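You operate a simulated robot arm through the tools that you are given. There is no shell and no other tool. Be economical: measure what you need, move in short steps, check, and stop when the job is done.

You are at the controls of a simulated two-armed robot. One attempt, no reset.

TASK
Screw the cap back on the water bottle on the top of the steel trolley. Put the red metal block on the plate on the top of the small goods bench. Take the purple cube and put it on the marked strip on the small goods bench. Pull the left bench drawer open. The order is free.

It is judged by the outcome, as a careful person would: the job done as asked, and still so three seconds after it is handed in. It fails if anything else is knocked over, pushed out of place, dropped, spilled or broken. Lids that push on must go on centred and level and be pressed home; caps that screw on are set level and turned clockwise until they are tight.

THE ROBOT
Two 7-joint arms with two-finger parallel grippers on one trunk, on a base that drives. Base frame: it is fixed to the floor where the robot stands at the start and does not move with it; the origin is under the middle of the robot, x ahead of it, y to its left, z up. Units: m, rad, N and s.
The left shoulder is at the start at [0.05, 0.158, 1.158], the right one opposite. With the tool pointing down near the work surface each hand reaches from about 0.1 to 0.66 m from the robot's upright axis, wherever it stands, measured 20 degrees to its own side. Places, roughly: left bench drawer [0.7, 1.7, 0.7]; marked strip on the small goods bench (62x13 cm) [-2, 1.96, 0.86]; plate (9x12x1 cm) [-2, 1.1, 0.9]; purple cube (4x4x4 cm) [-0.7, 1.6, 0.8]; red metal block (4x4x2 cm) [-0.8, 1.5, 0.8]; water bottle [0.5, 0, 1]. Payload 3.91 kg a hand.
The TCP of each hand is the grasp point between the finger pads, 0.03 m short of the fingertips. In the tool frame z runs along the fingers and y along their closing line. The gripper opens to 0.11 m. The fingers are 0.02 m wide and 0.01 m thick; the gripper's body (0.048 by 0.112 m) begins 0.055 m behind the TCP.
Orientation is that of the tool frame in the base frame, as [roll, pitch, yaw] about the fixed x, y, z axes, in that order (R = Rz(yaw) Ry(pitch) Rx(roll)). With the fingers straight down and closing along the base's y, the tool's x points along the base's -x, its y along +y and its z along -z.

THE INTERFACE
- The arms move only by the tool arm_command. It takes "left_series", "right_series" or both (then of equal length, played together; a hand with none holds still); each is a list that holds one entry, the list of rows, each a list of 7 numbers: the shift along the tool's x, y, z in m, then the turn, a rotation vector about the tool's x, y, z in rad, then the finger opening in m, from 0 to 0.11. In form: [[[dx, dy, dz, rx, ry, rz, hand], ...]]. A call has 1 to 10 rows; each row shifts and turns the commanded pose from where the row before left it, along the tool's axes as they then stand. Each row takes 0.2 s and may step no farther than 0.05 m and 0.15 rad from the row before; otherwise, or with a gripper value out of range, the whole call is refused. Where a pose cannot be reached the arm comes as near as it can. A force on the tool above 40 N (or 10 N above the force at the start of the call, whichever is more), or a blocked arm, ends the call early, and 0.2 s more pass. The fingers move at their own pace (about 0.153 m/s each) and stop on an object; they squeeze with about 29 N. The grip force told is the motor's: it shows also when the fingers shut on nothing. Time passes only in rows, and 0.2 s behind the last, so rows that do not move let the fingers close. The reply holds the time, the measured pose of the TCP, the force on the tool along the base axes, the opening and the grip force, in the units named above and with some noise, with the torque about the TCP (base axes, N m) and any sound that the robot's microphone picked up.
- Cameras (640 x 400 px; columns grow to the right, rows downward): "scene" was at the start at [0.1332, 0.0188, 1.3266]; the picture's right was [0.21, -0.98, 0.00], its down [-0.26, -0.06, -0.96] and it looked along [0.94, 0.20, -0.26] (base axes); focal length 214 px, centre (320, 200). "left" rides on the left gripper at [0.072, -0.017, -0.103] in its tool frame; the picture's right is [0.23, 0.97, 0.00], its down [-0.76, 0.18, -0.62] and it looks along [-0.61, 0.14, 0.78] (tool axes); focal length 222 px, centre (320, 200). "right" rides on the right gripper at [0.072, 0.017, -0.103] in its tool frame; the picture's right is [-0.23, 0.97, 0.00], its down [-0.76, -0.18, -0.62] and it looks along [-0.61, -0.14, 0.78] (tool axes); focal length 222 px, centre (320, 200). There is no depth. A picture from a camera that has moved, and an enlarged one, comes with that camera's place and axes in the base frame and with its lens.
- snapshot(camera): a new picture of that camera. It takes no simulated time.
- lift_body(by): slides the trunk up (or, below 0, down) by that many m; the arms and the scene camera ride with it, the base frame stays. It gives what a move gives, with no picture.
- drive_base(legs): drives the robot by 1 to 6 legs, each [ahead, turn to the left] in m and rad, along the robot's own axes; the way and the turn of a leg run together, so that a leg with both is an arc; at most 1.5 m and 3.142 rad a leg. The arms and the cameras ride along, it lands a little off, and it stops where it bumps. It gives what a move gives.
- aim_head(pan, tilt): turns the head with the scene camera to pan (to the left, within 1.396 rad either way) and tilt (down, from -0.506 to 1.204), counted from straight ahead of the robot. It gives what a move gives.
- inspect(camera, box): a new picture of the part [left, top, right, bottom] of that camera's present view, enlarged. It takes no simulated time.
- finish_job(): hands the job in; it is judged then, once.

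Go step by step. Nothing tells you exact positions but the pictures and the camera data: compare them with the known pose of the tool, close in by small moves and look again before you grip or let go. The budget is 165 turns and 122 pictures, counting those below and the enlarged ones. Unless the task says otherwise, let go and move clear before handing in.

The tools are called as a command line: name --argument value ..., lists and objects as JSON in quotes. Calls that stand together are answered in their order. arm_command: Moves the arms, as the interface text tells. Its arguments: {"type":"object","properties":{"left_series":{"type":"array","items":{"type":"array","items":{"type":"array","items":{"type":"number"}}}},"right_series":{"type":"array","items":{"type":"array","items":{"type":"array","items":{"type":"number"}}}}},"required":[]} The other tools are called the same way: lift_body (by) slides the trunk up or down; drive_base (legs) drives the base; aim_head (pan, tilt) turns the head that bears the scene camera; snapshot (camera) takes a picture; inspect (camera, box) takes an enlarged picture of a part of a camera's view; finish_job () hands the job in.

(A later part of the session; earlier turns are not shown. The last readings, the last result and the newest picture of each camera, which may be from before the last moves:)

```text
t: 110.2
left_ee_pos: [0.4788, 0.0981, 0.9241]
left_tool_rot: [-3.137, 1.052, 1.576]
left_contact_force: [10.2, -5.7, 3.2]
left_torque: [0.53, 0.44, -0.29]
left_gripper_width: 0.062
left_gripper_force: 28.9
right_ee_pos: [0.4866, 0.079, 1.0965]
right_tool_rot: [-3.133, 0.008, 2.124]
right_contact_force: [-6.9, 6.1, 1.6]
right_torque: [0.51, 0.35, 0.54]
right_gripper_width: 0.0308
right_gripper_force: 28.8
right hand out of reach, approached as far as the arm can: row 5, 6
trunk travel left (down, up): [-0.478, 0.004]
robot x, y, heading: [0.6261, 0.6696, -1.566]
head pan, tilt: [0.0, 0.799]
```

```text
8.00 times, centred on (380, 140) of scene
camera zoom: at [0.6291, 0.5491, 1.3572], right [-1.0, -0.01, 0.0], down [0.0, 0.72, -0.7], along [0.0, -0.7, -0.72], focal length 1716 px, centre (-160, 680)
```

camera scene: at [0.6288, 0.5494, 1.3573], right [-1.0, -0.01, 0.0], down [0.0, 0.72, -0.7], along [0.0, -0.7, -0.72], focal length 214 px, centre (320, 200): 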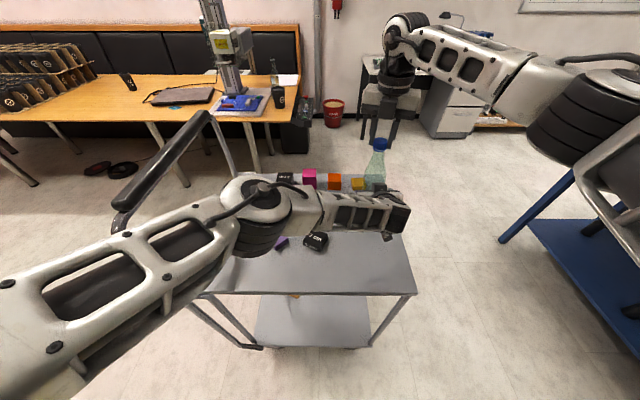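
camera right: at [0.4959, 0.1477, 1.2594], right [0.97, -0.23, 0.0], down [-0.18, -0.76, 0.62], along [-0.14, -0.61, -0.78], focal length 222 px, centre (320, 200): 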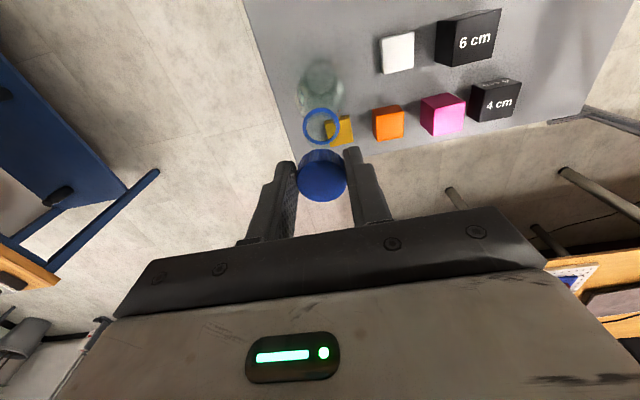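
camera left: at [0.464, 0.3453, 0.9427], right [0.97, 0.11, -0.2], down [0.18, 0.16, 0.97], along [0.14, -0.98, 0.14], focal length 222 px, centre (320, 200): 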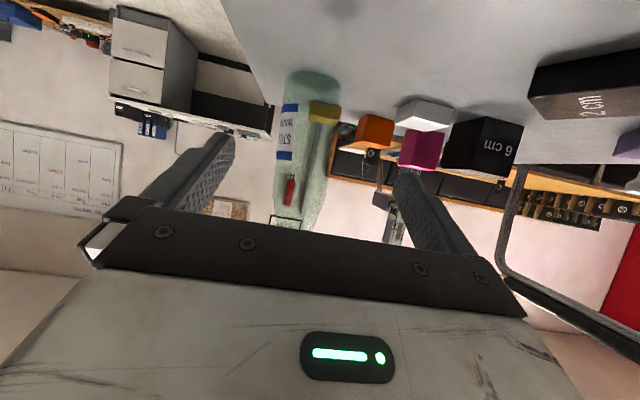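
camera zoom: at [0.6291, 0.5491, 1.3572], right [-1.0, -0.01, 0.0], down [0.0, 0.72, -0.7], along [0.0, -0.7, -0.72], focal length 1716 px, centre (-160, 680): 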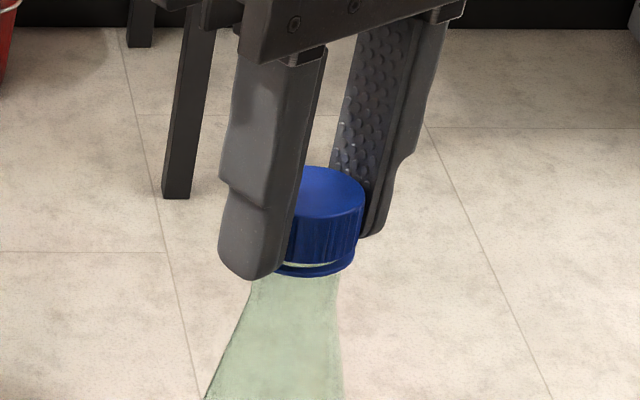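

A resisting torque of about 0.54 N·m shows now: the cap seems tight, though the wrist is also near its limit. I re-grip with an unwound wrist to check tightness.

arm_command --right_series '[[[0, 0, 0, 0, 0, 0, 0.06], [0, 0, -0.002, 0, 0, 0, 0.06], [0, 0, 0, 0, 0, -0.15, 0.06], [0, 0, 0, 0, 0, -0.15, 0.06], [0, 0, 0, 0, 0, -0.15, 0.06], [0, 0, 0, 0, 0, -0.15, 0.06], [0, 0, 0, 0, 0, -0.15, 0.06], [0, 0, 0, 0, 0, -0.15, 0.06], [0, 0, 0, 0, 0, -0.15, 0.06], [0, 0, 0, 0, 0, -0.15, 0.06]]]'

arm_command --right_series '[[[0, 0, 0, 0, 0, -0.15, 0.06], [0, 0, 0, 0, 0, -0.15, 0.06], [0, 0, 0, 0, 0, -0.15, 0.06], [0, 0, 0, 0, 0, -0.15, 0.06], [0, 0, 0, 0, 0, -0.15, 0.06], [0, 0, 0, 0, 0, -0.15, 0.06]]]'

inspect --camera "scene" --box '[330, 105, 430, 195]'

```text
t: 112.4
left_ee_pos: [0.4789, 0.0973, 0.9224]
left_tool_rot: [-3.136, 1.051, 1.579]
left_contact_force: [1.0, 0.5, 0.1]
left_torque: [0.0, -0.05, 0.06]
left_gripper_width: 0.0608
left_gripper_force: 28.6
right_ee_pos: [0.4867, 0.0762, 1.099]
right_tool_rot: [-3.128, -0.002, -2.956]
right_contact_force: [1.2, 0.1, -0.1]
right_torque: [0.03, -0.02, -0.01]
right_gripper_width: 0.06
right_gripper_force: 0.0
trunk travel left (down, up): [-0.478, 0.004]
robot x, y, heading: [0.6244, 0.6691, -1.569]
head pan, tilt: [0.0, 0.799]
```

```text
t: 113.8
left_ee_pos: [0.479, 0.0977, 0.9225]
left_tool_rot: [-3.134, 1.051, 1.577]
left_contact_force: [-0.3, 0.5, -0.1]
left_torque: [-0.1, -0.02, 0.02]
left_gripper_width: 0.0611
left_gripper_force: 29.3
right_ee_pos: [0.4849, 0.077, 1.0995]
right_tool_rot: [-3.136, -0.013, -2.058]
right_contact_force: [0.2, 0.4, -0.1]
right_torque: [-0.01, 0.01, -0.02]
right_gripper_width: 0.0601
right_gripper_force: 0.0
trunk travel left (down, up): [-0.478, 0.004]
robot x, y, heading: [0.6232, 0.671, -1.565]
head pan, tilt: [0.0, 0.799]
```

```text
4.44 times, centred on (380, 150) of scene
camera zoom: at [0.6286, 0.5483, 1.3572], right [-1.0, -0.01, 0.0], down [0.0, 0.72, -0.7], along [0.0, -0.7, -0.72], focal length 953 px, centre (53, 422)
```

zoom: 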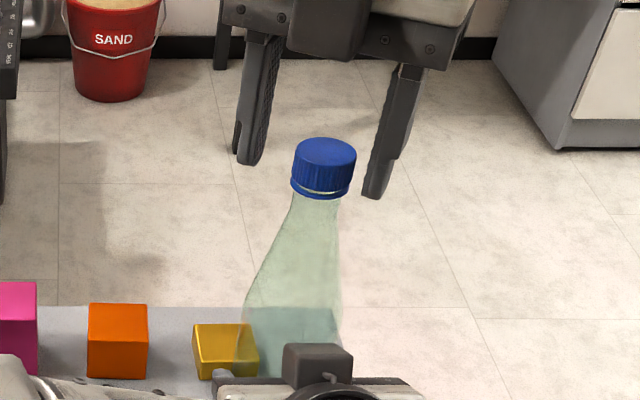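

The cap sits level on the bottle. I re-grip and turn clockwise again to test tightness.

arm_command --right_series '[[[0, 0, 0.002, 0, 0, 0, 0.045], [0, 0, 0, 0, 0, 0, 0.03], [0, 0, 0, 0, 0, 0, 0.02], [0, 0, 0, 0, 0, 0, 0.02], [0, 0, 0.0005, 0, 0, 0.12, 0.02], [0, 0, 0.0, 0, 0, 0.12, 0.02], [0, 0, 0, 0, 0, 0.12, 0.02]]]'

arm_command --right_series '[[[0, 0, 0.0003, 0, 0, 0.12, 0.02], [0, 0, 0, 0, 0, 0.12, 0.02], [0, 0, 0, 0, 0, 0.12, 0.02], [0, 0, 0, 0, 0, 0.12, 0.02]]]'

```text
t: 115.4
left_ee_pos: [0.4805, 0.0975, 0.924]
left_tool_rot: [-3.139, 1.052, 1.579]
left_contact_force: [14.5, -4.0, 0.6]
left_torque: [0.36, 1.06, -0.03]
left_gripper_width: 0.0616
left_gripper_force: 29.3
right_ee_pos: [0.4853, 0.0771, 1.095]
right_tool_rot: [-3.133, -0.012, -2.422]
right_contact_force: [-10.8, 4.4, 7.2]
right_torque: [0.15, 0.44, 0.34]
right_gripper_width: 0.0307
right_gripper_force: 29.0
trunk travel left (down, up): [-0.478, 0.004]
robot x, y, heading: [0.6259, 0.6697, -1.564]
head pan, tilt: [0.0, 0.799]
```

```text
t: 116.4
left_ee_pos: [0.4791, 0.0985, 0.9235]
left_tool_rot: [-3.134, 1.052, 1.576]
left_contact_force: [10.1, -2.8, 1.6]
left_torque: [0.21, 0.52, -0.44]
left_gripper_width: 0.061
left_gripper_force: 28.8
right_ee_pos: [0.4869, 0.0778, 1.0963]
right_tool_rot: [-3.128, -0.003, -2.901]
right_contact_force: [-6.0, 3.9, 3.0]
right_torque: [0.14, 0.36, 0.71]
right_gripper_width: 0.0311
right_gripper_force: 29.1
trunk travel left (down, up): [-0.478, 0.004]
robot x, y, heading: [0.628, 0.6677, -1.564]
head pan, tilt: [0.0, 0.799]
```

Torque climbs to 0.7 N·m without further descent: the cap is tight. I release the right hand and lift it away, then open the left and back it off.

arm_command --right_series '[[[0, 0, 0, 0, 0, 0, 0.045], [0, 0, 0, 0, 0, 0, 0.07], [0, 0, -0.02, 0, 0, 0, 0.08], [0, 0, -0.04, 0, 0, 0, 0.08], [0, 0, -0.045, 0, 0, 0, 0.08]]]'

arm_command --left_series '[[[0, 0, 0, 0, 0, 0, 0.075], [0, 0, 0, 0, 0, 0, 0.11], [0, 0, 0, 0, 0, 0, 0.11], [0.006, 0, -0.03, 0, 0, 0, 0.11], [0.006, 0, -0.03, 0, 0, 0, 0.11], [0.006, 0, -0.04, 0, 0, 0, 0.11], [0, 0, -0.04, 0, 0, 0, 0.11]]]'

inspect --camera "scene" --box '[260, 80, 460, 220]'

```text
t: 117.6
left_ee_pos: [0.4807, 0.0986, 0.9233]
left_tool_rot: [-3.134, 1.053, 1.576]
left_contact_force: [0.2, 1.8, 2.5]
left_torque: [-0.1, -0.01, -0.02]
left_gripper_width: 0.0604
left_gripper_force: 28.5
right_ee_pos: [0.4868, 0.0761, 1.2019]
right_tool_rot: [-3.128, -0.005, -2.898]
right_contact_force: [-0.3, 0.8, 0.3]
right_torque: [0.03, -0.02, 0.01]
right_gripper_width: 0.0801
right_gripper_force: 0.0
trunk travel left (down, up): [-0.478, 0.004]
robot x, y, heading: [0.6272, 0.6662, -1.566]
head pan, tilt: [0.0, 0.799]
```

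```text
t: 119.2
left_ee_pos: [0.4777, 0.2316, 0.9775]
left_tool_rot: [-3.135, 1.05, 1.578]
left_contact_force: [0.2, 0.2, -0.5]
left_torque: [0.05, -0.01, 0.01]
left_gripper_width: 0.1101
left_gripper_force: 0.0
right_ee_pos: [0.486, 0.0757, 1.2019]
right_tool_rot: [-3.128, -0.006, -2.902]
right_contact_force: [0.1, 0.2, -0.6]
right_torque: [0.03, 0.02, 0.02]
right_gripper_width: 0.0799
right_gripper_force: 0.0
trunk travel left (down, up): [-0.478, 0.004]
robot x, y, heading: [0.6277, 0.6696, -1.564]
head pan, tilt: [0.0, 0.799]
```

```text
2.86 times, centred on (360, 150) of scene
camera zoom: at [0.6285, 0.5489, 1.3572], right [-1.0, -0.01, 0.0], down [0.0, 0.72, -0.7], along [0.0, -0.7, -0.72], focal length 613 px, centre (206, 343)
```

zoom: 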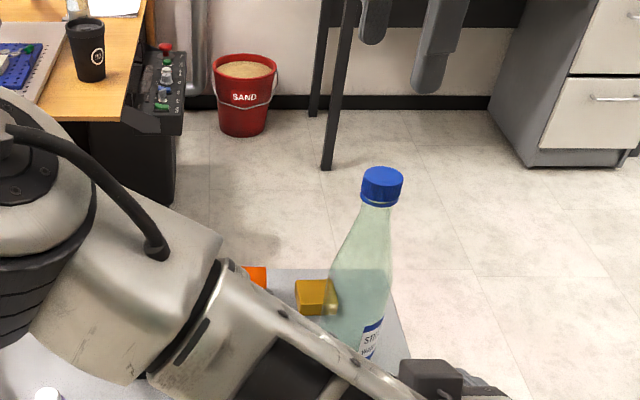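

The bottle stands upright with its cap on. I withdraw the left arm along its way in and unwind the right wrist.

arm_command --left_series '[[[-0.012, 0.043, -0.018, 0, 0, 0, 0.11], [-0.012, 0.043, -0.018, 0, 0, 0, 0.11], [-0.012, 0.043, -0.018, 0, 0, 0, 0.11], [-0.012, 0.043, -0.018, 0, 0, 0, 0.11], [-0.012, 0.043, -0.018, 0, 0, 0, 0.11], [-0.012, 0.042, -0.018, 0, 0, 0, 0.11], [0, 0, 0, 0, 0, 0, 0.11], [0, 0, 0, 0, 0, 0, 0.11]]]' --right_series '[[[0, 0, -0.01, 0, 0, -0.15, 0.08], [0, 0, -0.01, 0, 0, -0.15, 0.08], [0, 0, -0.01, 0, 0, -0.15, 0.08], [0, 0, -0.01, 0, 0, -0.15, 0.08], [0, 0, -0.01, 0, 0, -0.15, 0.08], [0, 0, 0, 0, 0, -0.15, 0.08], [0, 0, 0, 0, 0, -0.15, 0.08], [0, 0, 0, 0, 0, -0.15, 0.08]]]'

arm_command --left_series '[[[0, 0, -0.01, 0, 0.15, 0, 0.11], [0, 0, -0.01, 0, 0.15, 0, 0.11], [0, 0, -0.01, 0, 0.15, 0, 0.11], [0, 0, -0.01, 0, 0.15, 0, 0.11], [0, 0, -0.02, 0, 0.15, 0, 0.11], [0, 0, -0.03, 0, 0.15, 0, 0.11], [0, 0, -0.04, 0, 0.15, 0, 0.11], [0, 0, -0.045, 0, 0, 0, 0.11], [0, 0, -0.045, 0, 0, 0, 0.11], [0, 0, -0.045, 0, 0, 0, 0.11]]]' --right_series '[[[0, 0, 0, 0, 0, -0.15, 0.08], [0, 0, 0, 0, 0, -0.15, 0.08], [0, 0, 0, 0, 0, -0.15, 0.08], [0, 0, 0, 0, 0, -0.15, 0.08], [0, 0, 0, 0, 0, -0.15, 0.08], [0, 0, 0, 0, 0, -0.15, 0.08], [0, 0, 0, 0, 0, -0.15, 0.08], [0, 0, 0, 0, 0, -0.15, 0.08], [0, 0, 0, 0, 0, -0.15, 0.08], [0, 0, 0, 0, 0, -0.15, 0.08]]]'

arm_command --right_series '[[[0, 0, 0, 0, 0, -0.15, 0.08], [0, 0, 0, 0, 0, -0.15, 0.08], [0, 0, 0, 0, 0, -0.15, 0.08], [0, 0, 0, 0, 0, -0.15, 0.08], [0, 0, 0, 0, 0, -0.15, 0.08], [0, 0, 0, 0, 0, -0.15, 0.08], [0, 0, 0, 0, 0, -0.15, 0.08], [0, 0, 0, 0, 0, -0.15, 0.08], [0, 0, 0, 0, 0, -0.15, 0.08], [0, 0, 0, 0, 0, -0.15, 0.08]]]'

snapshot --camera "scene"

```text
t: 121.0
left_ee_pos: [0.7336, 0.2774, 1.0879]
left_tool_rot: [-3.136, 1.052, 1.577]
left_contact_force: [0.2, 0.9, -0.3]
left_torque: [0.0, -0.01, -0.01]
left_gripper_width: 0.1099
left_gripper_force: 0.1
left hand out of reach, approached as far as the arm can: row 6
right_ee_pos: [0.4859, 0.0791, 1.2504]
right_tool_rot: [3.141, -0.015, -1.697]
right_contact_force: [-0.9, -0.3, -0.7]
right_torque: [0.0, 0.01, 0.0]
right_gripper_width: 0.0797
right_gripper_force: 0.2
trunk travel left (down, up): [-0.478, 0.004]
robot x, y, heading: [0.6249, 0.6681, -1.565]
head pan, tilt: [0.0, 0.799]
```

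```text
t: 123.2
left_ee_pos: [0.7318, 0.3362, 1.3391]
left_tool_rot: [-3.139, 0.002, 1.57]
left_contact_force: [-0.9, 0.3, 0.4]
left_torque: [0.01, -0.02, 0.02]
left_gripper_width: 0.1101
left_gripper_force: 0.1
right_ee_pos: [0.4857, 0.0809, 1.2517]
right_tool_rot: [3.126, -0.003, -0.199]
right_contact_force: [0.0, 0.7, 0.4]
right_torque: [-0.03, 0.0, 0.0]
right_gripper_width: 0.0801
right_gripper_force: 0.1
trunk travel left (down, up): [-0.478, 0.004]
robot x, y, heading: [0.6251, 0.6724, -1.564]
head pan, tilt: [0.0, 0.799]
```

```text
t: 125.4
left_ee_pos: [0.7319, 0.3347, 1.338]
left_tool_rot: [-3.138, 0.002, 1.572]
left_contact_force: [0.2, 0.3, -0.9]
left_torque: [-0.03, 0.02, 0.01]
left_gripper_width: 0.1099
left_gripper_force: 0.1
right_ee_pos: [0.4846, 0.0801, 1.2503]
right_tool_rot: [3.141, 0.014, 1.3]
right_contact_force: [-0.5, -0.4, 0.2]
right_torque: [0.01, 0.02, -0.02]
right_gripper_width: 0.08
right_gripper_force: 0.1
trunk travel left (down, up): [-0.478, 0.004]
robot x, y, heading: [0.6265, 0.6687, -1.567]
head pan, tilt: [0.0, 0.799]
```

```text
59 pictures are left
camera scene: at [0.6286, 0.5485, 1.3572], right [-1.0, -0.01, 0.0], down [0.0, 0.72, -0.7], along [0.0, -0.7, -0.72], focal length 214 px, centre (320, 200)
```

scene: 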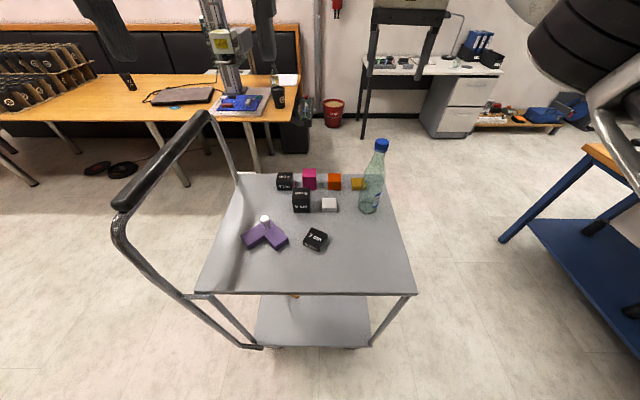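

Bottle done and nothing else disturbed. Next the drawer: I retract the right hand, back off and turn to face the bench.

arm_command --right_series '[[[0.03, 0, -0.02, 0, 0, -0.135, 0.08], [0.03, 0, -0.02, 0, 0, -0.135, 0.08], [0.04, 0, -0.01, 0, 0, 0, 0.08], [0.04, 0, 0, 0, 0, 0, 0.08], [0.04, 0, 0, 0, 0, 0, 0.08]]]'

drive_base --legs '[[-0.33, 0], [0, 1.57], [0, 1.57]]'

aim_head --pan -0.2 --tilt 0.8

snapshot --camera "scene"

```text
t: 126.6
left_ee_pos: [0.732, 0.3353, 1.3392]
left_tool_rot: [-3.138, 0.002, 1.573]
left_contact_force: [-0.1, -0.4, -1.1]
left_torque: [-0.01, 0.0, -0.01]
left_gripper_width: 0.1102
left_gripper_force: 0.0
right_ee_pos: [0.4972, 0.2604, 1.3028]
right_tool_rot: [-3.14, 0.017, 1.567]
right_contact_force: [0.2, -0.8, -0.2]
right_torque: [0.0, -0.04, 0.01]
right_gripper_width: 0.0799
right_gripper_force: 0.0
trunk travel left (down, up): [-0.478, 0.004]
robot x, y, heading: [0.6292, 0.6689, -1.563]
head pan, tilt: [0.0, 0.799]
```

```text
t: 136.4
left_ee_pos: [0.5163, 1.3379, 1.3381]
left_tool_rot: [-3.136, 0.001, -1.562]
left_contact_force: [0.3, -0.9, -0.3]
left_torque: [-0.01, 0.01, 0.02]
left_gripper_width: 0.1101
left_gripper_force: 0.1
right_ee_pos: [0.7515, 1.4152, 1.3017]
right_tool_rot: [-3.139, 0.015, -1.567]
right_contact_force: [-1.0, 0.0, -0.6]
right_torque: [-0.07, 0.0, 0.0]
right_gripper_width: 0.08
right_gripper_force: 0.0
trunk travel left (down, up): [-0.478, 0.004]
robot x, y, heading: [0.626, 1.0013, 1.586]
head pan, tilt: [0.0, 0.799]
```

```text
t: 137.1
left_ee_pos: [0.516, 1.339, 1.338]
left_tool_rot: [-3.139, 0.002, -1.561]
left_contact_force: [0.2, -1.2, -1.5]
left_torque: [-0.02, 0.01, 0.02]
left_gripper_width: 0.1099
left_gripper_force: 0.1
right_ee_pos: [0.7508, 1.4147, 1.3014]
right_tool_rot: [-3.141, 0.015, -1.567]
right_contact_force: [0.3, 0.2, -0.1]
right_torque: [0.03, 0.01, -0.03]
right_gripper_width: 0.08
right_gripper_force: 0.0
trunk travel left (down, up): [-0.478, 0.004]
robot x, y, heading: [0.625, 0.9993, 1.583]
head pan, tilt: [-0.201, 0.799]
```

```text
58 pictures are left
camera scene: at [0.6409, 1.121, 1.3572], right [0.98, -0.19, 0.0], down [-0.13, -0.7, -0.7], along [0.13, 0.68, -0.72], focal length 214 px, centre (320, 200)
```

scene: 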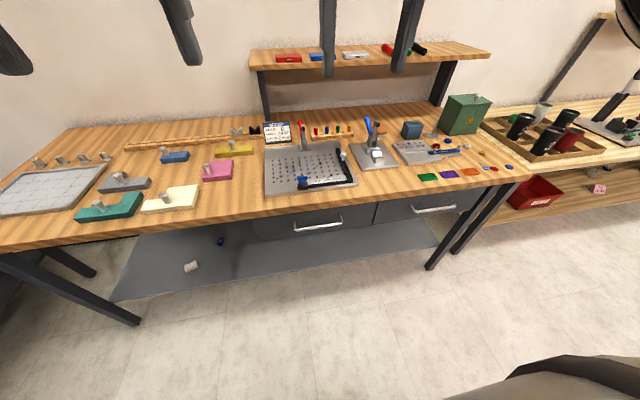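

The handle triangulates to about [0.717, 1.55, 0.77], 17 cm long. I lower the trunk and turn the right hand to point at the bench with its fingers closing vertically.

lift_body --by -0.3

arm_command --right_series '[[[0.01, 0, 0, 0, -0.15, 0, 0.06], [0.01, 0, 0, 0, -0.15, 0, 0.06], [0, 0, 0, 0, -0.15, 0, 0.06], [0, 0, 0, 0, -0.15, 0, 0.06], [0, 0, 0, 0, -0.15, 0, 0.06], [0, 0, 0, 0, -0.15, 0, 0.06], [0, 0, 0, 0, -0.15, 0, 0.06], [0, 0, 0, 0, -0.15, 0, 0.06], [0, 0, 0, 0, -0.15, 0, 0.06], [0, 0, 0, 0, -0.15, 0, 0.06]]]'

arm_command --right_series '[[[0, 0, 0, 0, -0.07, 0, 0.06], [0.03, 0, -0.01, 0, 0, 0.15, 0.06], [0.02, 0, 0, 0, 0, 0.15, 0.06], [0, 0, 0, 0, 0, 0.15, 0.06], [0, 0, 0, 0, 0, 0.15, 0.06], [0, 0, 0, 0, 0, 0.15, 0.06], [0, 0, 0, 0, 0, 0.15, 0.06], [0, 0, 0, 0, 0, 0.15, 0.06], [0, 0, 0, 0, 0, 0.15, 0.06], [0, 0, 0, 0, 0, 0.15, 0.06]]]'

```text
t: 140.1
left_ee_pos: [0.5158, 1.3386, 1.0382]
left_tool_rot: [-3.138, 0.003, -1.563]
left_contact_force: [-0.2, 0.0, -0.4]
left_torque: [-0.01, 0.0, -0.01]
left_gripper_width: 0.1099
left_gripper_force: 0.0
right_ee_pos: [0.75, 1.4146, 1.0015]
right_tool_rot: [-3.14, 0.013, -1.568]
right_contact_force: [0.4, -0.3, 0.0]
right_torque: [-0.01, -0.02, -0.02]
right_gripper_width: 0.0802
right_gripper_force: 0.0
trunk travel left (down, up): [-0.178, 0.304]
robot x, y, heading: [0.6241, 1.0053, 1.581]
head pan, tilt: [-0.201, 0.799]
```

```text
t: 142.3
left_ee_pos: [0.5165, 1.3369, 1.0387]
left_tool_rot: [-3.137, 0.003, -1.562]
left_contact_force: [-0.2, -0.2, -0.4]
left_torque: [0.01, 0.02, -0.01]
left_gripper_width: 0.1098
left_gripper_force: 0.0
right_ee_pos: [0.7372, 1.4155, 1.0129]
right_tool_rot: [-3.114, 1.515, -1.54]
right_contact_force: [0.2, 0.1, -0.9]
right_torque: [0.0, 0.0, 0.04]
right_gripper_width: 0.0601
right_gripper_force: 0.1
right hand out of reach, approached as far as the arm can: row 9, 10
trunk travel left (down, up): [-0.178, 0.304]
robot x, y, heading: [0.6263, 1.0011, 1.586]
head pan, tilt: [-0.201, 0.799]
```

```text
t: 144.5
left_ee_pos: [0.5165, 1.3372, 1.0375]
left_tool_rot: [-3.14, 0.002, -1.563]
left_contact_force: [-0.3, 0.4, 0.1]
left_torque: [0.04, -0.02, 0.02]
left_gripper_width: 0.11
left_gripper_force: 0.0
right_ee_pos: [0.7205, 1.4254, 0.9674]
right_tool_rot: [1.557, 0.22, 3.141]
right_contact_force: [-0.8, 0.6, 0.0]
right_torque: [0.01, -0.04, 0.03]
right_gripper_width: 0.0602
right_gripper_force: 0.1
right hand out of reach, approached as far as the arm can: row 1, 2, 3
trunk travel left (down, up): [-0.178, 0.304]
robot x, y, heading: [0.6267, 1.0028, 1.586]
head pan, tilt: [-0.201, 0.799]
```

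The hand points to the bench. I finish the roll and lower it to handle height, then look.

arm_command --right_series '[[[0, 0, 0, 0, 0, 0.15, 0.06], [0, 0, 0, 0, 0, 0.07, 0.06], [0, -0.04, 0, 0, 0, 0, 0.06], [0, -0.04, 0, 0, 0, 0, 0.06], [0, -0.04, 0, 0, 0, 0, 0.06], [0, -0.04, 0, 0, 0, 0, 0.06], [0, -0.03, 0, 0, 0, 0, 0.06]]]'

snapshot --camera "right"

snapshot --camera "scene"

```text
t: 146.1
left_ee_pos: [0.5168, 1.3373, 1.0378]
left_tool_rot: [-3.138, 0.001, -1.561]
left_contact_force: [0.0, -0.1, 0.0]
left_torque: [0.04, 0.01, -0.01]
left_gripper_width: 0.11
left_gripper_force: 0.0
right_ee_pos: [0.7035, 1.4243, 0.7885]
right_tool_rot: [1.559, 0.004, -3.14]
right_contact_force: [0.0, -0.2, -0.2]
right_torque: [-0.05, 0.01, 0.0]
right_gripper_width: 0.06
right_gripper_force: 0.1
right hand out of reach, approached as far as the arm can: row 6, 7
trunk travel left (down, up): [-0.178, 0.304]
robot x, y, heading: [0.6247, 1.0023, 1.579]
head pan, tilt: [-0.201, 0.799]
```

```text
57 pictures are left
camera right: at [0.6303, 1.3206, 0.8039], right [0.22, -0.01, 0.97], down [0.76, -0.62, -0.18], along [0.61, 0.78, -0.13], focal length 222 px, centre (320, 200)
```

right: 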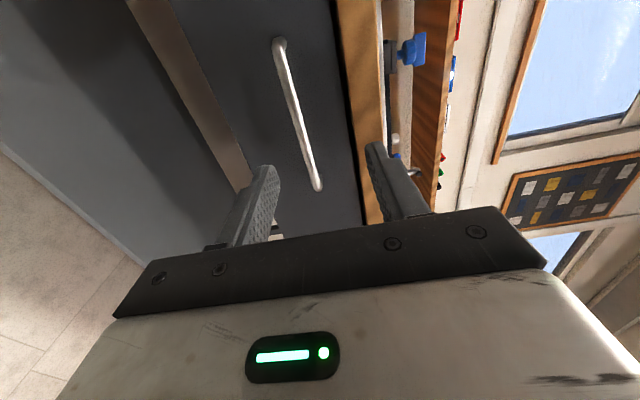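

```text
56 pictures are left
camera scene: at [0.6409, 1.121, 1.0572], right [0.98, -0.19, 0.0], down [-0.13, -0.7, -0.7], along [0.13, 0.68, -0.72], focal length 214 px, centre (320, 200)
```

scene: 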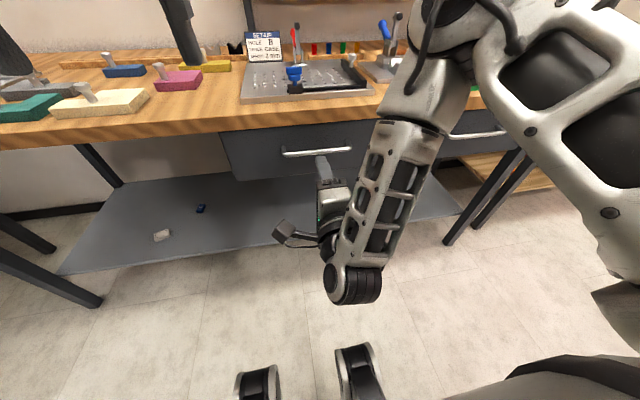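

Handle refined to [0.72, 1.564, 0.762]. I lower the trunk 26 mm and push the hand forward over the bar.

lift_body --by -0.026

arm_command --right_series '[[[-0.004, 0, 0.03, 0, 0, 0, 0.06], [-0.004, 0, 0.03, 0, 0, 0, 0.06], [-0.004, 0, 0.03, 0, 0, 0, 0.06], [0, 0, 0.02, 0, 0, 0, 0.06]]]'

snapshot --camera "right"

```text
t: 146.9
left_ee_pos: [0.5154, 1.3381, 1.0135]
left_tool_rot: [-3.137, 0.001, -1.562]
left_contact_force: [-0.2, -0.3, -0.1]
left_torque: [-0.01, -0.03, -0.01]
left_gripper_width: 0.1101
left_gripper_force: 0.0
right_ee_pos: [0.7024, 1.4233, 0.7626]
right_tool_rot: [1.561, 0.003, -3.141]
right_contact_force: [0.2, -0.4, -0.6]
right_torque: [0.01, 0.02, -0.01]
right_gripper_width: 0.0599
right_gripper_force: 0.1
trunk travel left (down, up): [-0.152, 0.33]
robot x, y, heading: [0.6212, 1.0003, 1.576]
head pan, tilt: [-0.201, 0.799]
```

```text
t: 147.9
left_ee_pos: [0.5159, 1.3387, 1.0123]
left_tool_rot: [-3.14, 0.002, -1.563]
left_contact_force: [0.3, 0.0, 0.5]
left_torque: [0.0, 0.0, 0.0]
left_gripper_width: 0.1102
left_gripper_force: 0.2
right_ee_pos: [0.6804, 1.5229, 0.7824]
right_tool_rot: [1.563, 0.005, 3.137]
right_contact_force: [0.3, 0.4, -0.5]
right_torque: [0.0, 0.03, -0.02]
right_gripper_width: 0.0599
right_gripper_force: 0.1
right hand out of reach, approached as far as the arm can: row 1, 2, 3, 4
trunk travel left (down, up): [-0.152, 0.33]
robot x, y, heading: [0.627, 1.0046, 1.582]
head pan, tilt: [-0.201, 0.799]
```

```text
55 pictures are left
camera right: at [0.608, 1.42, 0.7993], right [0.22, -0.01, 0.97], down [0.76, -0.62, -0.18], along [0.61, 0.78, -0.13], focal length 222 px, centre (320, 200)
```

right: 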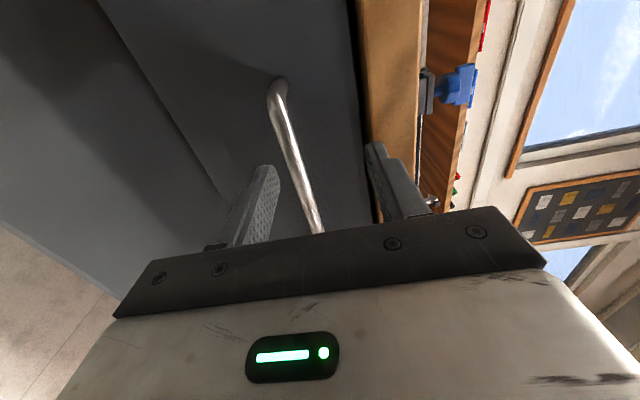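

The arm is at a limit but the base can do the rest: I lower 12 mm and drive 3 cm ahead so the bar comes between the fingers.

lift_body --by -0.012

drive_base --legs '[[0.03, 0]]'

snapshot --camera "right"

```text
t: 148.5
left_ee_pos: [0.516, 1.3384, 1.0004]
left_tool_rot: [-3.139, 0.001, -1.564]
left_contact_force: [-0.5, 0.1, -0.2]
left_torque: [0.01, -0.01, 0.0]
left_gripper_width: 0.1101
left_gripper_force: 0.1
right_ee_pos: [0.6803, 1.5218, 0.7716]
right_tool_rot: [1.563, 0.003, 3.138]
right_contact_force: [-0.1, 0.5, 0.3]
right_torque: [0.03, 0.01, 0.01]
right_gripper_width: 0.0598
right_gripper_force: 0.0
trunk travel left (down, up): [-0.14, 0.342]
robot x, y, heading: [0.6256, 1.0065, 1.579]
head pan, tilt: [-0.201, 0.799]
```

```text
t: 149.3
left_ee_pos: [0.5147, 1.3679, 1.0]
left_tool_rot: [-3.139, 0.002, -1.561]
left_contact_force: [0.0, 0.8, -0.3]
left_torque: [0.0, 0.0, 0.03]
left_gripper_width: 0.1101
left_gripper_force: 0.1
right_ee_pos: [0.6801, 1.5522, 0.7713]
right_tool_rot: [1.564, 0.005, 3.137]
right_contact_force: [0.2, 0.1, 0.6]
right_torque: [-0.01, 0.0, -0.01]
right_gripper_width: 0.0601
right_gripper_force: 0.0
trunk travel left (down, up): [-0.14, 0.342]
robot x, y, heading: [0.6224, 1.0331, 1.584]
head pan, tilt: [-0.201, 0.799]
```

```text
54 pictures are left
camera right: at [0.6076, 1.4497, 0.7871], right [0.22, -0.01, 0.97], down [0.76, -0.62, -0.18], along [0.61, 0.78, -0.13], focal length 222 px, centre (320, 200)
```

right: 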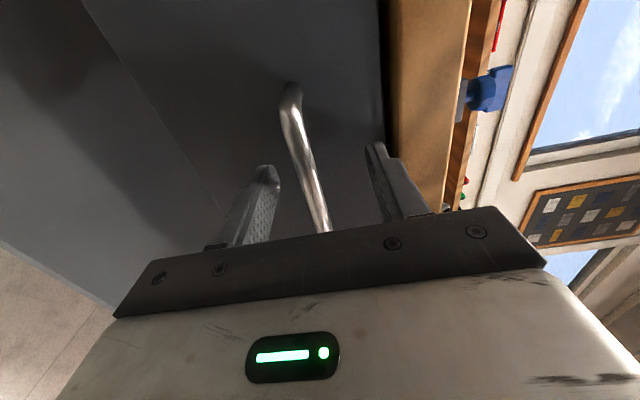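

The bar lies between the fingers at the TCP. I close on it.

arm_command --right_series '[[[0, 0, 0, 0, 0, 0, 0.03], [0, 0, 0, 0, 0, 0, 0.0], [0, 0, 0, 0, 0, 0, 0.0], [0, 0, 0, 0, 0, 0, 0.0]]]'

```text
t: 150.3
left_ee_pos: [0.5167, 1.3688, 0.9993]
left_tool_rot: [-3.138, -0.003, -1.561]
left_contact_force: [0.0, 0.5, 0.2]
left_torque: [0.02, 0.04, 0.02]
left_gripper_width: 0.1099
left_gripper_force: 0.0
right_ee_pos: [0.6808, 1.5522, 0.7645]
right_tool_rot: [1.579, 0.006, 3.14]
right_contact_force: [-1.2, -1.3, -32.8]
right_torque: [-0.3, 0.25, -0.45]
right_gripper_width: 0.0115
right_gripper_force: 44.6
trunk travel left (down, up): [-0.14, 0.342]
robot x, y, heading: [0.6245, 1.0341, 1.582]
head pan, tilt: [-0.201, 0.799]
```

Gripped on the 11 mm bar. I ease the height by 8 mm and pull by driving back.

lift_body --by -0.009

drive_base --legs '[[-0.12, 0]]'

snapshot --camera "scene"

```text
t: 150.9
left_ee_pos: [0.517, 1.3673, 0.9924]
left_tool_rot: [-3.137, 0.003, -1.561]
left_contact_force: [-0.2, 0.5, -0.3]
left_torque: [-0.04, -0.02, -0.04]
left_gripper_width: 0.1099
left_gripper_force: 0.0
right_ee_pos: [0.6807, 1.5538, 0.7645]
right_tool_rot: [1.557, 0.002, 3.138]
right_contact_force: [5.3, -9.6, -1.7]
right_torque: [-0.02, 0.05, 0.99]
right_gripper_width: 0.0116
right_gripper_force: 44.6
trunk travel left (down, up): [-0.131, 0.351]
robot x, y, heading: [0.6236, 1.0339, 1.582]
head pan, tilt: [-0.201, 0.799]
```

```text
t: 152.1
left_ee_pos: [0.5171, 1.2474, 0.9921]
left_tool_rot: [-3.137, 0.003, -1.564]
left_contact_force: [0.6, 0.0, 0.0]
left_torque: [-0.04, -0.01, 0.0]
left_gripper_width: 0.1098
left_gripper_force: 0.0
right_ee_pos: [0.6798, 1.4329, 0.7644]
right_tool_rot: [1.558, 0.0, -3.141]
right_contact_force: [-15.8, -0.6, 14.9]
right_torque: [0.13, 0.16, -0.23]
right_gripper_width: 0.0118
right_gripper_force: 45.0
trunk travel left (down, up): [-0.131, 0.351]
robot x, y, heading: [0.6262, 0.9107, 1.58]
head pan, tilt: [-0.201, 0.799]
```

```text
53 pictures are left
camera scene: at [0.6411, 1.0302, 1.0106], right [0.98, -0.19, 0.0], down [-0.13, -0.7, -0.7], along [0.13, 0.69, -0.72], focal length 214 px, centre (320, 200)
```

scene: 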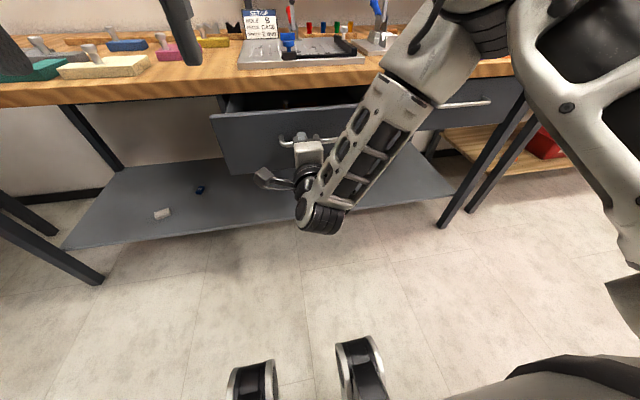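

The drawer slides out 12 cm. I pull it further.

drive_base --legs '[[-0.11, 0]]'

snapshot --camera "scene"

```text
t: 153.3
left_ee_pos: [0.5178, 1.139, 0.9912]
left_tool_rot: [-3.137, 0.002, -1.566]
left_contact_force: [-0.4, 0.4, -0.1]
left_torque: [-0.03, -0.01, 0.0]
left_gripper_width: 0.1097
left_gripper_force: 0.0
right_ee_pos: [0.6796, 1.323, 0.7648]
right_tool_rot: [1.557, 0.001, -3.136]
right_contact_force: [-21.4, -1.6, 6.3]
right_torque: [0.05, 0.04, 0.09]
right_gripper_width: 0.0116
right_gripper_force: 45.0
trunk travel left (down, up): [-0.131, 0.351]
robot x, y, heading: [0.6275, 0.8086, 1.579]
head pan, tilt: [-0.201, 0.799]
```

```text
52 pictures are left
camera scene: at [0.642, 0.9216, 1.0103], right [0.98, -0.19, 0.0], down [-0.14, -0.7, -0.7], along [0.13, 0.68, -0.72], focal length 214 px, centre (320, 200)
```

scene: 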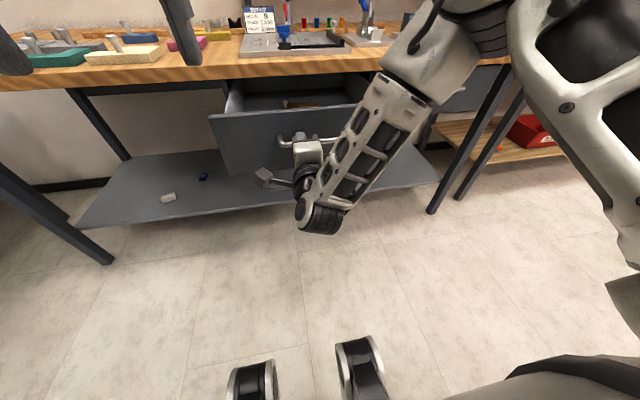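

Open 23 cm; I pull a little more, then let go.

drive_base --legs '[[-0.06, 0]]'

arm_command --right_series '[[[0, 0, 0, 0, 0, 0, 0.04], [0, 0, 0, 0, 0, 0, 0.07], [0, 0, 0, 0, 0, 0, 0.07]]]'

drive_base --legs '[[-0.1, 0]]'

snapshot --camera "scene"

```text
t: 154.3
left_ee_pos: [0.5202, 1.078, 0.9903]
left_tool_rot: [-3.139, 0.003, -1.566]
left_contact_force: [1.1, 0.8, 0.3]
left_torque: [-0.01, 0.0, -0.03]
left_gripper_width: 0.11
left_gripper_force: 0.2
right_ee_pos: [0.6784, 1.2618, 0.7647]
right_tool_rot: [1.555, 0.001, -3.132]
right_contact_force: [-9.2, -2.1, 2.3]
right_torque: [0.02, -0.05, 0.02]
right_gripper_width: 0.0114
right_gripper_force: 44.3
trunk travel left (down, up): [-0.131, 0.351]
robot x, y, heading: [0.6273, 0.7424, 1.583]
head pan, tilt: [-0.201, 0.799]
```

```text
t: 155.1
left_ee_pos: [0.5192, 1.0784, 0.9907]
left_tool_rot: [-3.138, 0.002, -1.565]
left_contact_force: [0.5, 0.6, -0.1]
left_torque: [0.05, 0.02, -0.02]
left_gripper_width: 0.1102
left_gripper_force: 0.0
right_ee_pos: [0.6789, 1.2607, 0.7641]
right_tool_rot: [1.556, -0.002, -3.135]
right_contact_force: [0.5, -0.3, 0.5]
right_torque: [-0.03, 0.03, -0.01]
right_gripper_width: 0.07
right_gripper_force: 0.0
trunk travel left (down, up): [-0.131, 0.351]
robot x, y, heading: [0.627, 0.7409, 1.578]
head pan, tilt: [-0.201, 0.799]
```

```text
t: 156.3
left_ee_pos: [0.5215, 0.9853, 0.9923]
left_tool_rot: [-3.136, 0.003, -1.565]
left_contact_force: [0.2, -0.4, -0.8]
left_torque: [0.02, 0.05, -0.02]
left_gripper_width: 0.11
left_gripper_force: 0.1
right_ee_pos: [0.6791, 1.1676, 0.7657]
right_tool_rot: [1.556, 0.001, -3.13]
right_contact_force: [0.8, -0.4, 0.6]
right_torque: [0.02, -0.02, 0.01]
right_gripper_width: 0.0701
right_gripper_force: 0.0
trunk travel left (down, up): [-0.131, 0.351]
robot x, y, heading: [0.6268, 0.6486, 1.581]
head pan, tilt: [-0.201, 0.799]
stopped in leg 1: the robot was blocked; the commanded pose is now the measured one
```

```text
51 pictures are left
camera scene: at [0.6445, 0.7681, 1.0102], right [0.98, -0.19, 0.0], down [-0.14, -0.7, -0.7], along [0.13, 0.68, -0.72], focal length 214 px, centre (320, 200)
```

scene: 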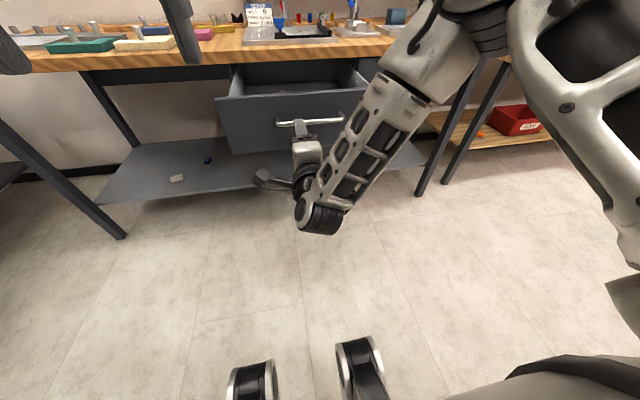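

The drawer is well open (~30 cm) and released. I move off, raise the trunk and restore the right hand to a downward pose.

drive_base --legs '[[0.04, 0]]'

lift_body --by 0.3

arm_command --right_series '[[[0, 0, -0.02, 0, 0, -0.15, 0.08], [0, 0, 0, 0, 0, -0.15, 0.08], [0, 0, 0, 0, 0, -0.15, 0.08], [0, 0, 0, 0, 0, -0.15, 0.08], [0, 0, 0, 0, 0, -0.15, 0.08], [0, 0, 0, 0, 0, -0.15, 0.08], [0, 0, 0, 0, 0, -0.15, 0.08], [0, 0, 0, 0, 0, -0.15, 0.08], [0, 0, 0, 0, 0, -0.15, 0.08], [0, 0, 0, 0, 0, -0.15, 0.08]]]'

arm_command --right_series '[[[0, 0, 0, 0, 0, -0.07, 0.08], [-0.02, 0, 0, 0, 0.15, 0, 0.08], [-0.02, 0, 0, 0, 0.15, 0, 0.08], [0, 0, 0, 0, 0.15, 0, 0.08], [0, 0, 0, 0, 0.15, 0, 0.08], [0, 0, 0, 0, 0.15, 0, 0.08], [0, 0, 0, 0, 0.15, 0, 0.08], [0, 0, 0, 0, 0.15, 0, 0.08], [0, 0, 0, 0, 0.15, 0, 0.08], [0, 0, 0, 0, 0.15, 0, 0.08]]]'

arm_command --right_series '[[[0, 0, 0, 0, 0.15, 0, 0.08], [0, 0, 0, 0, 0.05, 0, 0.08]]]'

```text
t: 157.2
left_ee_pos: [0.5195, 1.0237, 0.9928]
left_tool_rot: [-3.138, 0.002, -1.565]
left_contact_force: [-0.1, -0.2, -0.3]
left_torque: [0.01, -0.02, -0.04]
left_gripper_width: 0.1101
left_gripper_force: 0.1
right_ee_pos: [0.6786, 1.2087, 0.764]
right_tool_rot: [1.556, -0.002, -3.131]
right_contact_force: [0.3, -0.2, -0.2]
right_torque: [-0.03, 0.0, 0.01]
right_gripper_width: 0.0702
right_gripper_force: 0.0
trunk travel left (down, up): [-0.131, 0.351]
robot x, y, heading: [0.6325, 0.6889, 1.584]
head pan, tilt: [-0.201, 0.799]
```

```text
t: 160.2
left_ee_pos: [0.5194, 1.0229, 1.2926]
left_tool_rot: [-3.137, 0.004, -1.565]
left_contact_force: [0.1, -0.7, 0.2]
left_torque: [0.01, 0.01, 0.03]
left_gripper_width: 0.11
left_gripper_force: 0.1
right_ee_pos: [0.6777, 1.2084, 1.0651]
right_tool_rot: [1.556, 0.0, -3.131]
right_contact_force: [-0.2, -0.3, 0.0]
right_torque: [0.0, 0.01, -0.02]
right_gripper_width: 0.0699
right_gripper_force: 0.0
trunk travel left (down, up): [-0.431, 0.051]
robot x, y, heading: [0.6275, 0.6892, 1.578]
head pan, tilt: [-0.201, 0.799]
```

```text
t: 162.4
left_ee_pos: [0.519, 1.0246, 1.2907]
left_tool_rot: [-3.137, 0.003, -1.566]
left_contact_force: [-0.5, 0.7, -0.7]
left_torque: [0.05, 0.02, 0.01]
left_gripper_width: 0.1102
left_gripper_force: 0.0
right_ee_pos: [0.6785, 1.1877, 1.0647]
right_tool_rot: [1.372, 1.501, 2.953]
right_contact_force: [0.2, 0.2, -0.2]
right_torque: [0.0, 0.01, -0.01]
right_gripper_width: 0.0798
right_gripper_force: 0.1
trunk travel left (down, up): [-0.431, 0.051]
robot x, y, heading: [0.6241, 0.6888, 1.586]
head pan, tilt: [-0.201, 0.799]
```

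```text
t: 164.6
left_ee_pos: [0.52, 1.0232, 1.293]
left_tool_rot: [-3.139, 0.003, -1.566]
left_contact_force: [-0.9, -0.2, -0.5]
left_torque: [-0.03, -0.02, -0.01]
left_gripper_width: 0.11
left_gripper_force: 0.0
right_ee_pos: [0.6776, 1.1906, 1.1042]
right_tool_rot: [3.139, 0.232, -1.561]
right_contact_force: [-0.3, 0.2, -0.1]
right_torque: [-0.03, 0.0, 0.01]
right_gripper_width: 0.0798
right_gripper_force: 0.0
trunk travel left (down, up): [-0.431, 0.051]
robot x, y, heading: [0.627, 0.6905, 1.583]
head pan, tilt: [-0.201, 0.799]
```

```text
t: 165.2
left_ee_pos: [0.5205, 1.0228, 1.2935]
left_tool_rot: [-3.139, 0.003, -1.565]
left_contact_force: [-0.1, 0.0, -0.3]
left_torque: [0.02, 0.0, -0.05]
left_gripper_width: 0.1101
left_gripper_force: 0.1
right_ee_pos: [0.68, 1.1904, 1.105]
right_tool_rot: [3.14, 0.034, -1.561]
right_contact_force: [0.4, 0.7, -0.8]
right_torque: [0.0, -0.02, 0.05]
right_gripper_width: 0.0801
right_gripper_force: 0.1
trunk travel left (down, up): [-0.431, 0.051]
robot x, y, heading: [0.6277, 0.6896, 1.579]
head pan, tilt: [-0.201, 0.799]
```

Restored. I tuck the right hand in and drive toward the block table, then look.

arm_command --right_series '[[[0.02, -0.02, -0.035, 0, 0.03, 0, 0.08], [0.02, -0.02, -0.035, 0, 0, 0, 0.08], [0.02, -0.02, -0.035, 0, 0, 0, 0.08], [0.02, -0.02, -0.035, 0, 0, 0, 0.08], [0.02, -0.02, -0.035, 0, 0, 0, 0.08]]]'

drive_base --legs '[[0.05, 0], [0, 1.57], [0.93, 0], [0, -1.57], [0.35, 0], [0, 0.785]]'

aim_head --pan 0.0 --tilt 0.7

snapshot --camera "scene"

```text
t: 166.4
left_ee_pos: [0.52, 1.022, 1.292]
left_tool_rot: [-3.139, 0.005, -1.565]
left_contact_force: [-0.6, -0.7, -0.2]
left_torque: [0.03, 0.0, 0.0]
left_gripper_width: 0.11
left_gripper_force: 0.0
right_ee_pos: [0.7805, 1.0873, 1.2778]
right_tool_rot: [3.138, 0.006, -1.561]
right_contact_force: [0.8, 1.0, -1.1]
right_torque: [-0.01, 0.02, -0.02]
right_gripper_width: 0.08
right_gripper_force: 0.0
trunk travel left (down, up): [-0.431, 0.051]
robot x, y, heading: [0.6269, 0.6927, 1.583]
head pan, tilt: [-0.201, 0.799]
```

```text
t: 183.2
left_ee_pos: [-0.6191, 1.2332, 1.2911]
left_tool_rot: [-3.138, 0.003, -0.749]
left_contact_force: [-0.2, 0.2, 0.1]
left_torque: [0.04, -0.02, 0.01]
left_gripper_width: 0.1102
left_gripper_force: 0.1
right_ee_pos: [-0.4878, 1.467, 1.2771]
right_tool_rot: [3.14, 0.004, -0.746]
right_contact_force: [-0.9, 0.3, 0.5]
right_torque: [0.01, -0.01, -0.03]
right_gripper_width: 0.0803
right_gripper_force: 0.0
trunk travel left (down, up): [-0.431, 0.051]
robot x, y, heading: [-0.2998, 1.0822, 2.393]
head pan, tilt: [-0.201, 0.799]
```

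```text
t: 184.0
left_ee_pos: [-0.6193, 1.2327, 1.2913]
left_tool_rot: [-3.138, 0.003, -0.748]
left_contact_force: [0.8, 0.9, 0.8]
left_torque: [0.0, 0.0, 0.05]
left_gripper_width: 0.1101
left_gripper_force: 0.0
right_ee_pos: [-0.4888, 1.4668, 1.2768]
right_tool_rot: [3.138, 0.005, -0.746]
right_contact_force: [-0.8, -0.4, 0.1]
right_torque: [0.03, -0.03, -0.02]
right_gripper_width: 0.0798
right_gripper_force: 0.1
trunk travel left (down, up): [-0.431, 0.051]
robot x, y, heading: [-0.3056, 1.0832, 2.391]
head pan, tilt: [0.0, 0.7]
```

```text
50 pictures are left
camera scene: at [-0.3921, 1.1651, 1.3184], right [0.68, 0.73, 0.0], down [0.47, -0.44, -0.76], along [-0.56, 0.52, -0.64], focal length 214 px, centre (320, 200)
```

scene: 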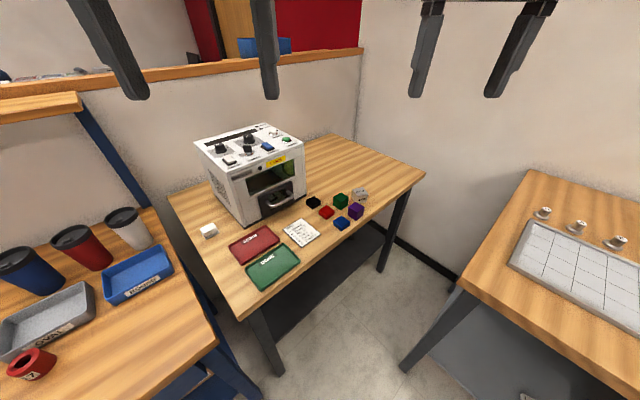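

The purple cube is near [-0.686, 1.60] and the red block near [-0.75, 1.525] on the table. I inch forward and bring the right hand above the purple cube, to be followed by the left for the red block.

drive_base --legs '[[0.07, 0]]'

inspect --camera "scene" --box '[260, 180, 400, 280]'

```text
t: 185.0
left_ee_pos: [-0.6709, 1.2813, 1.291]
left_tool_rot: [-3.139, 0.004, -0.748]
left_contact_force: [0.4, -0.9, 0.9]
left_torque: [-0.01, -0.01, -0.02]
left_gripper_width: 0.1099
left_gripper_force: 0.0
right_ee_pos: [-0.5401, 1.5153, 1.2767]
right_tool_rot: [3.139, 0.006, -0.743]
right_contact_force: [-1.2, -0.4, -0.2]
right_torque: [0.03, -0.02, -0.01]
right_gripper_width: 0.0803
right_gripper_force: 0.1
trunk travel left (down, up): [-0.431, 0.051]
robot x, y, heading: [-0.3558, 1.129, 2.395]
head pan, tilt: [0.0, 0.7]
```

```text
4.00 times, centred on (330, 230) of scene
camera zoom: at [-0.4443, 1.2129, 1.3183], right [0.68, 0.74, 0.0], down [0.47, -0.44, -0.76], along [-0.56, 0.52, -0.64], focal length 858 px, centre (280, 80)
```

zoom: 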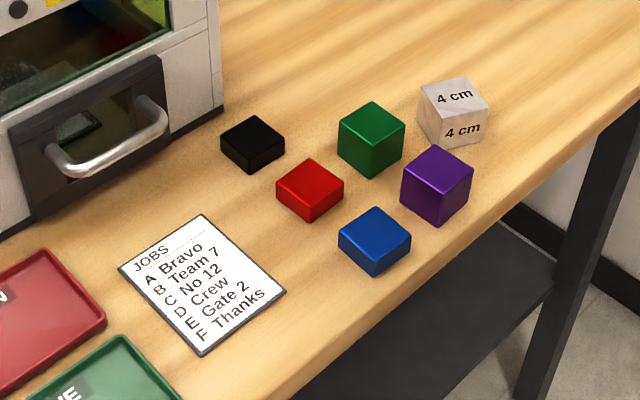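

The blocks stand square to the base axes, so I turn both hands to close along base y, and bring the right hand above the purple cube.

arm_command --right_series '[[[0, 0, 0, 0, 0, -0.149, 0.066], [0, 0, 0, 0, 0, -0.149, 0.066], [0, 0, 0, 0, 0, -0.149, 0.066], [0, 0, 0, 0, 0, -0.149, 0.066], [0, 0, 0, 0, 0, -0.149, 0.066]]]' --left_series '[[[0, 0, 0, 0, 0, -0.15, 0.066], [0, 0, 0, 0, 0, -0.15, 0.066], [0, 0, 0, 0, 0, -0.15, 0.066], [0, 0, 0, 0, 0, -0.15, 0.066], [0, 0, 0, 0, 0, -0.15, 0.066]]]'

arm_command --right_series '[[[-0.02, -0.014, 0.036, 0, 0, 0, 0.066], [-0.02, -0.014, 0.036, 0, 0, 0, 0.066], [-0.02, -0.014, 0.036, 0, 0, 0, 0.066], [-0.02, -0.014, 0.036, 0, 0, 0, 0.066], [-0.02, -0.014, 0.036, 0, 0, 0, 0.066], [-0.02, -0.014, 0.036, 0, 0, 0, 0.066], [-0.02, -0.014, 0.036, 0, 0, 0, 0.066], [-0.02, -0.014, 0.036, 0, 0, 0, 0.066]]]'

snapshot --camera "right"

```text
t: 186.2
left_ee_pos: [-0.6697, 1.2797, 1.2913]
left_tool_rot: [-3.134, 0.001, 0.004]
left_contact_force: [-0.1, -0.6, -0.2]
left_torque: [-0.01, -0.01, 0.01]
left_gripper_width: 0.0658
left_gripper_force: 0.2
right_ee_pos: [-0.5407, 1.514, 1.278]
right_tool_rot: [-3.141, 0.007, 0.001]
right_contact_force: [0.4, -0.6, 0.0]
right_torque: [-0.04, -0.01, 0.06]
right_gripper_width: 0.0662
right_gripper_force: 0.0
trunk travel left (down, up): [-0.431, 0.051]
robot x, y, heading: [-0.3564, 1.13, 2.398]
head pan, tilt: [0.0, 0.7]
```

```text
t: 188.0
left_ee_pos: [-0.6714, 1.2795, 1.2921]
left_tool_rot: [-3.136, 0.0, 0.001]
left_contact_force: [-0.6, -0.7, 0.1]
left_torque: [0.01, -0.03, 0.02]
left_gripper_width: 0.066
left_gripper_force: 0.0
right_ee_pos: [-0.636, 1.5835, 1.1048]
right_tool_rot: [-3.14, 0.007, 0.004]
right_contact_force: [-0.1, 0.3, 0.3]
right_torque: [0.0, 0.01, 0.01]
right_gripper_width: 0.0657
right_gripper_force: 0.1
right hand out of reach, approached as far as the arm can: row 5, 6, 7, 8
trunk travel left (down, up): [-0.431, 0.051]
robot x, y, heading: [-0.3533, 1.1274, 2.395]
head pan, tilt: [0.0, 0.7]
```

```text
48 pictures are left
camera right: at [-0.5623, 1.5655, 1.2075], right [-0.23, -0.97, 0.0], down [-0.76, 0.18, 0.63], along [-0.61, 0.14, -0.78], focal length 222 px, centre (320, 200)
```

right: 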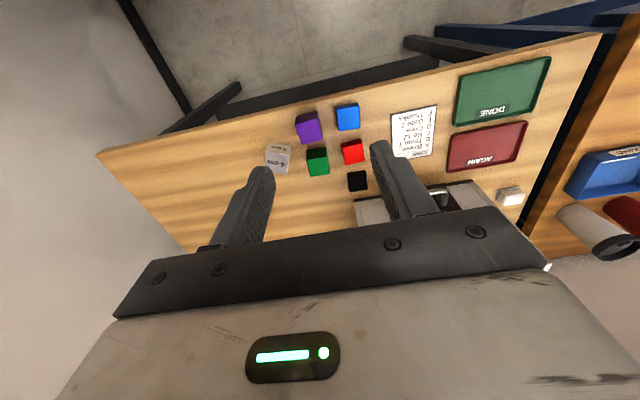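

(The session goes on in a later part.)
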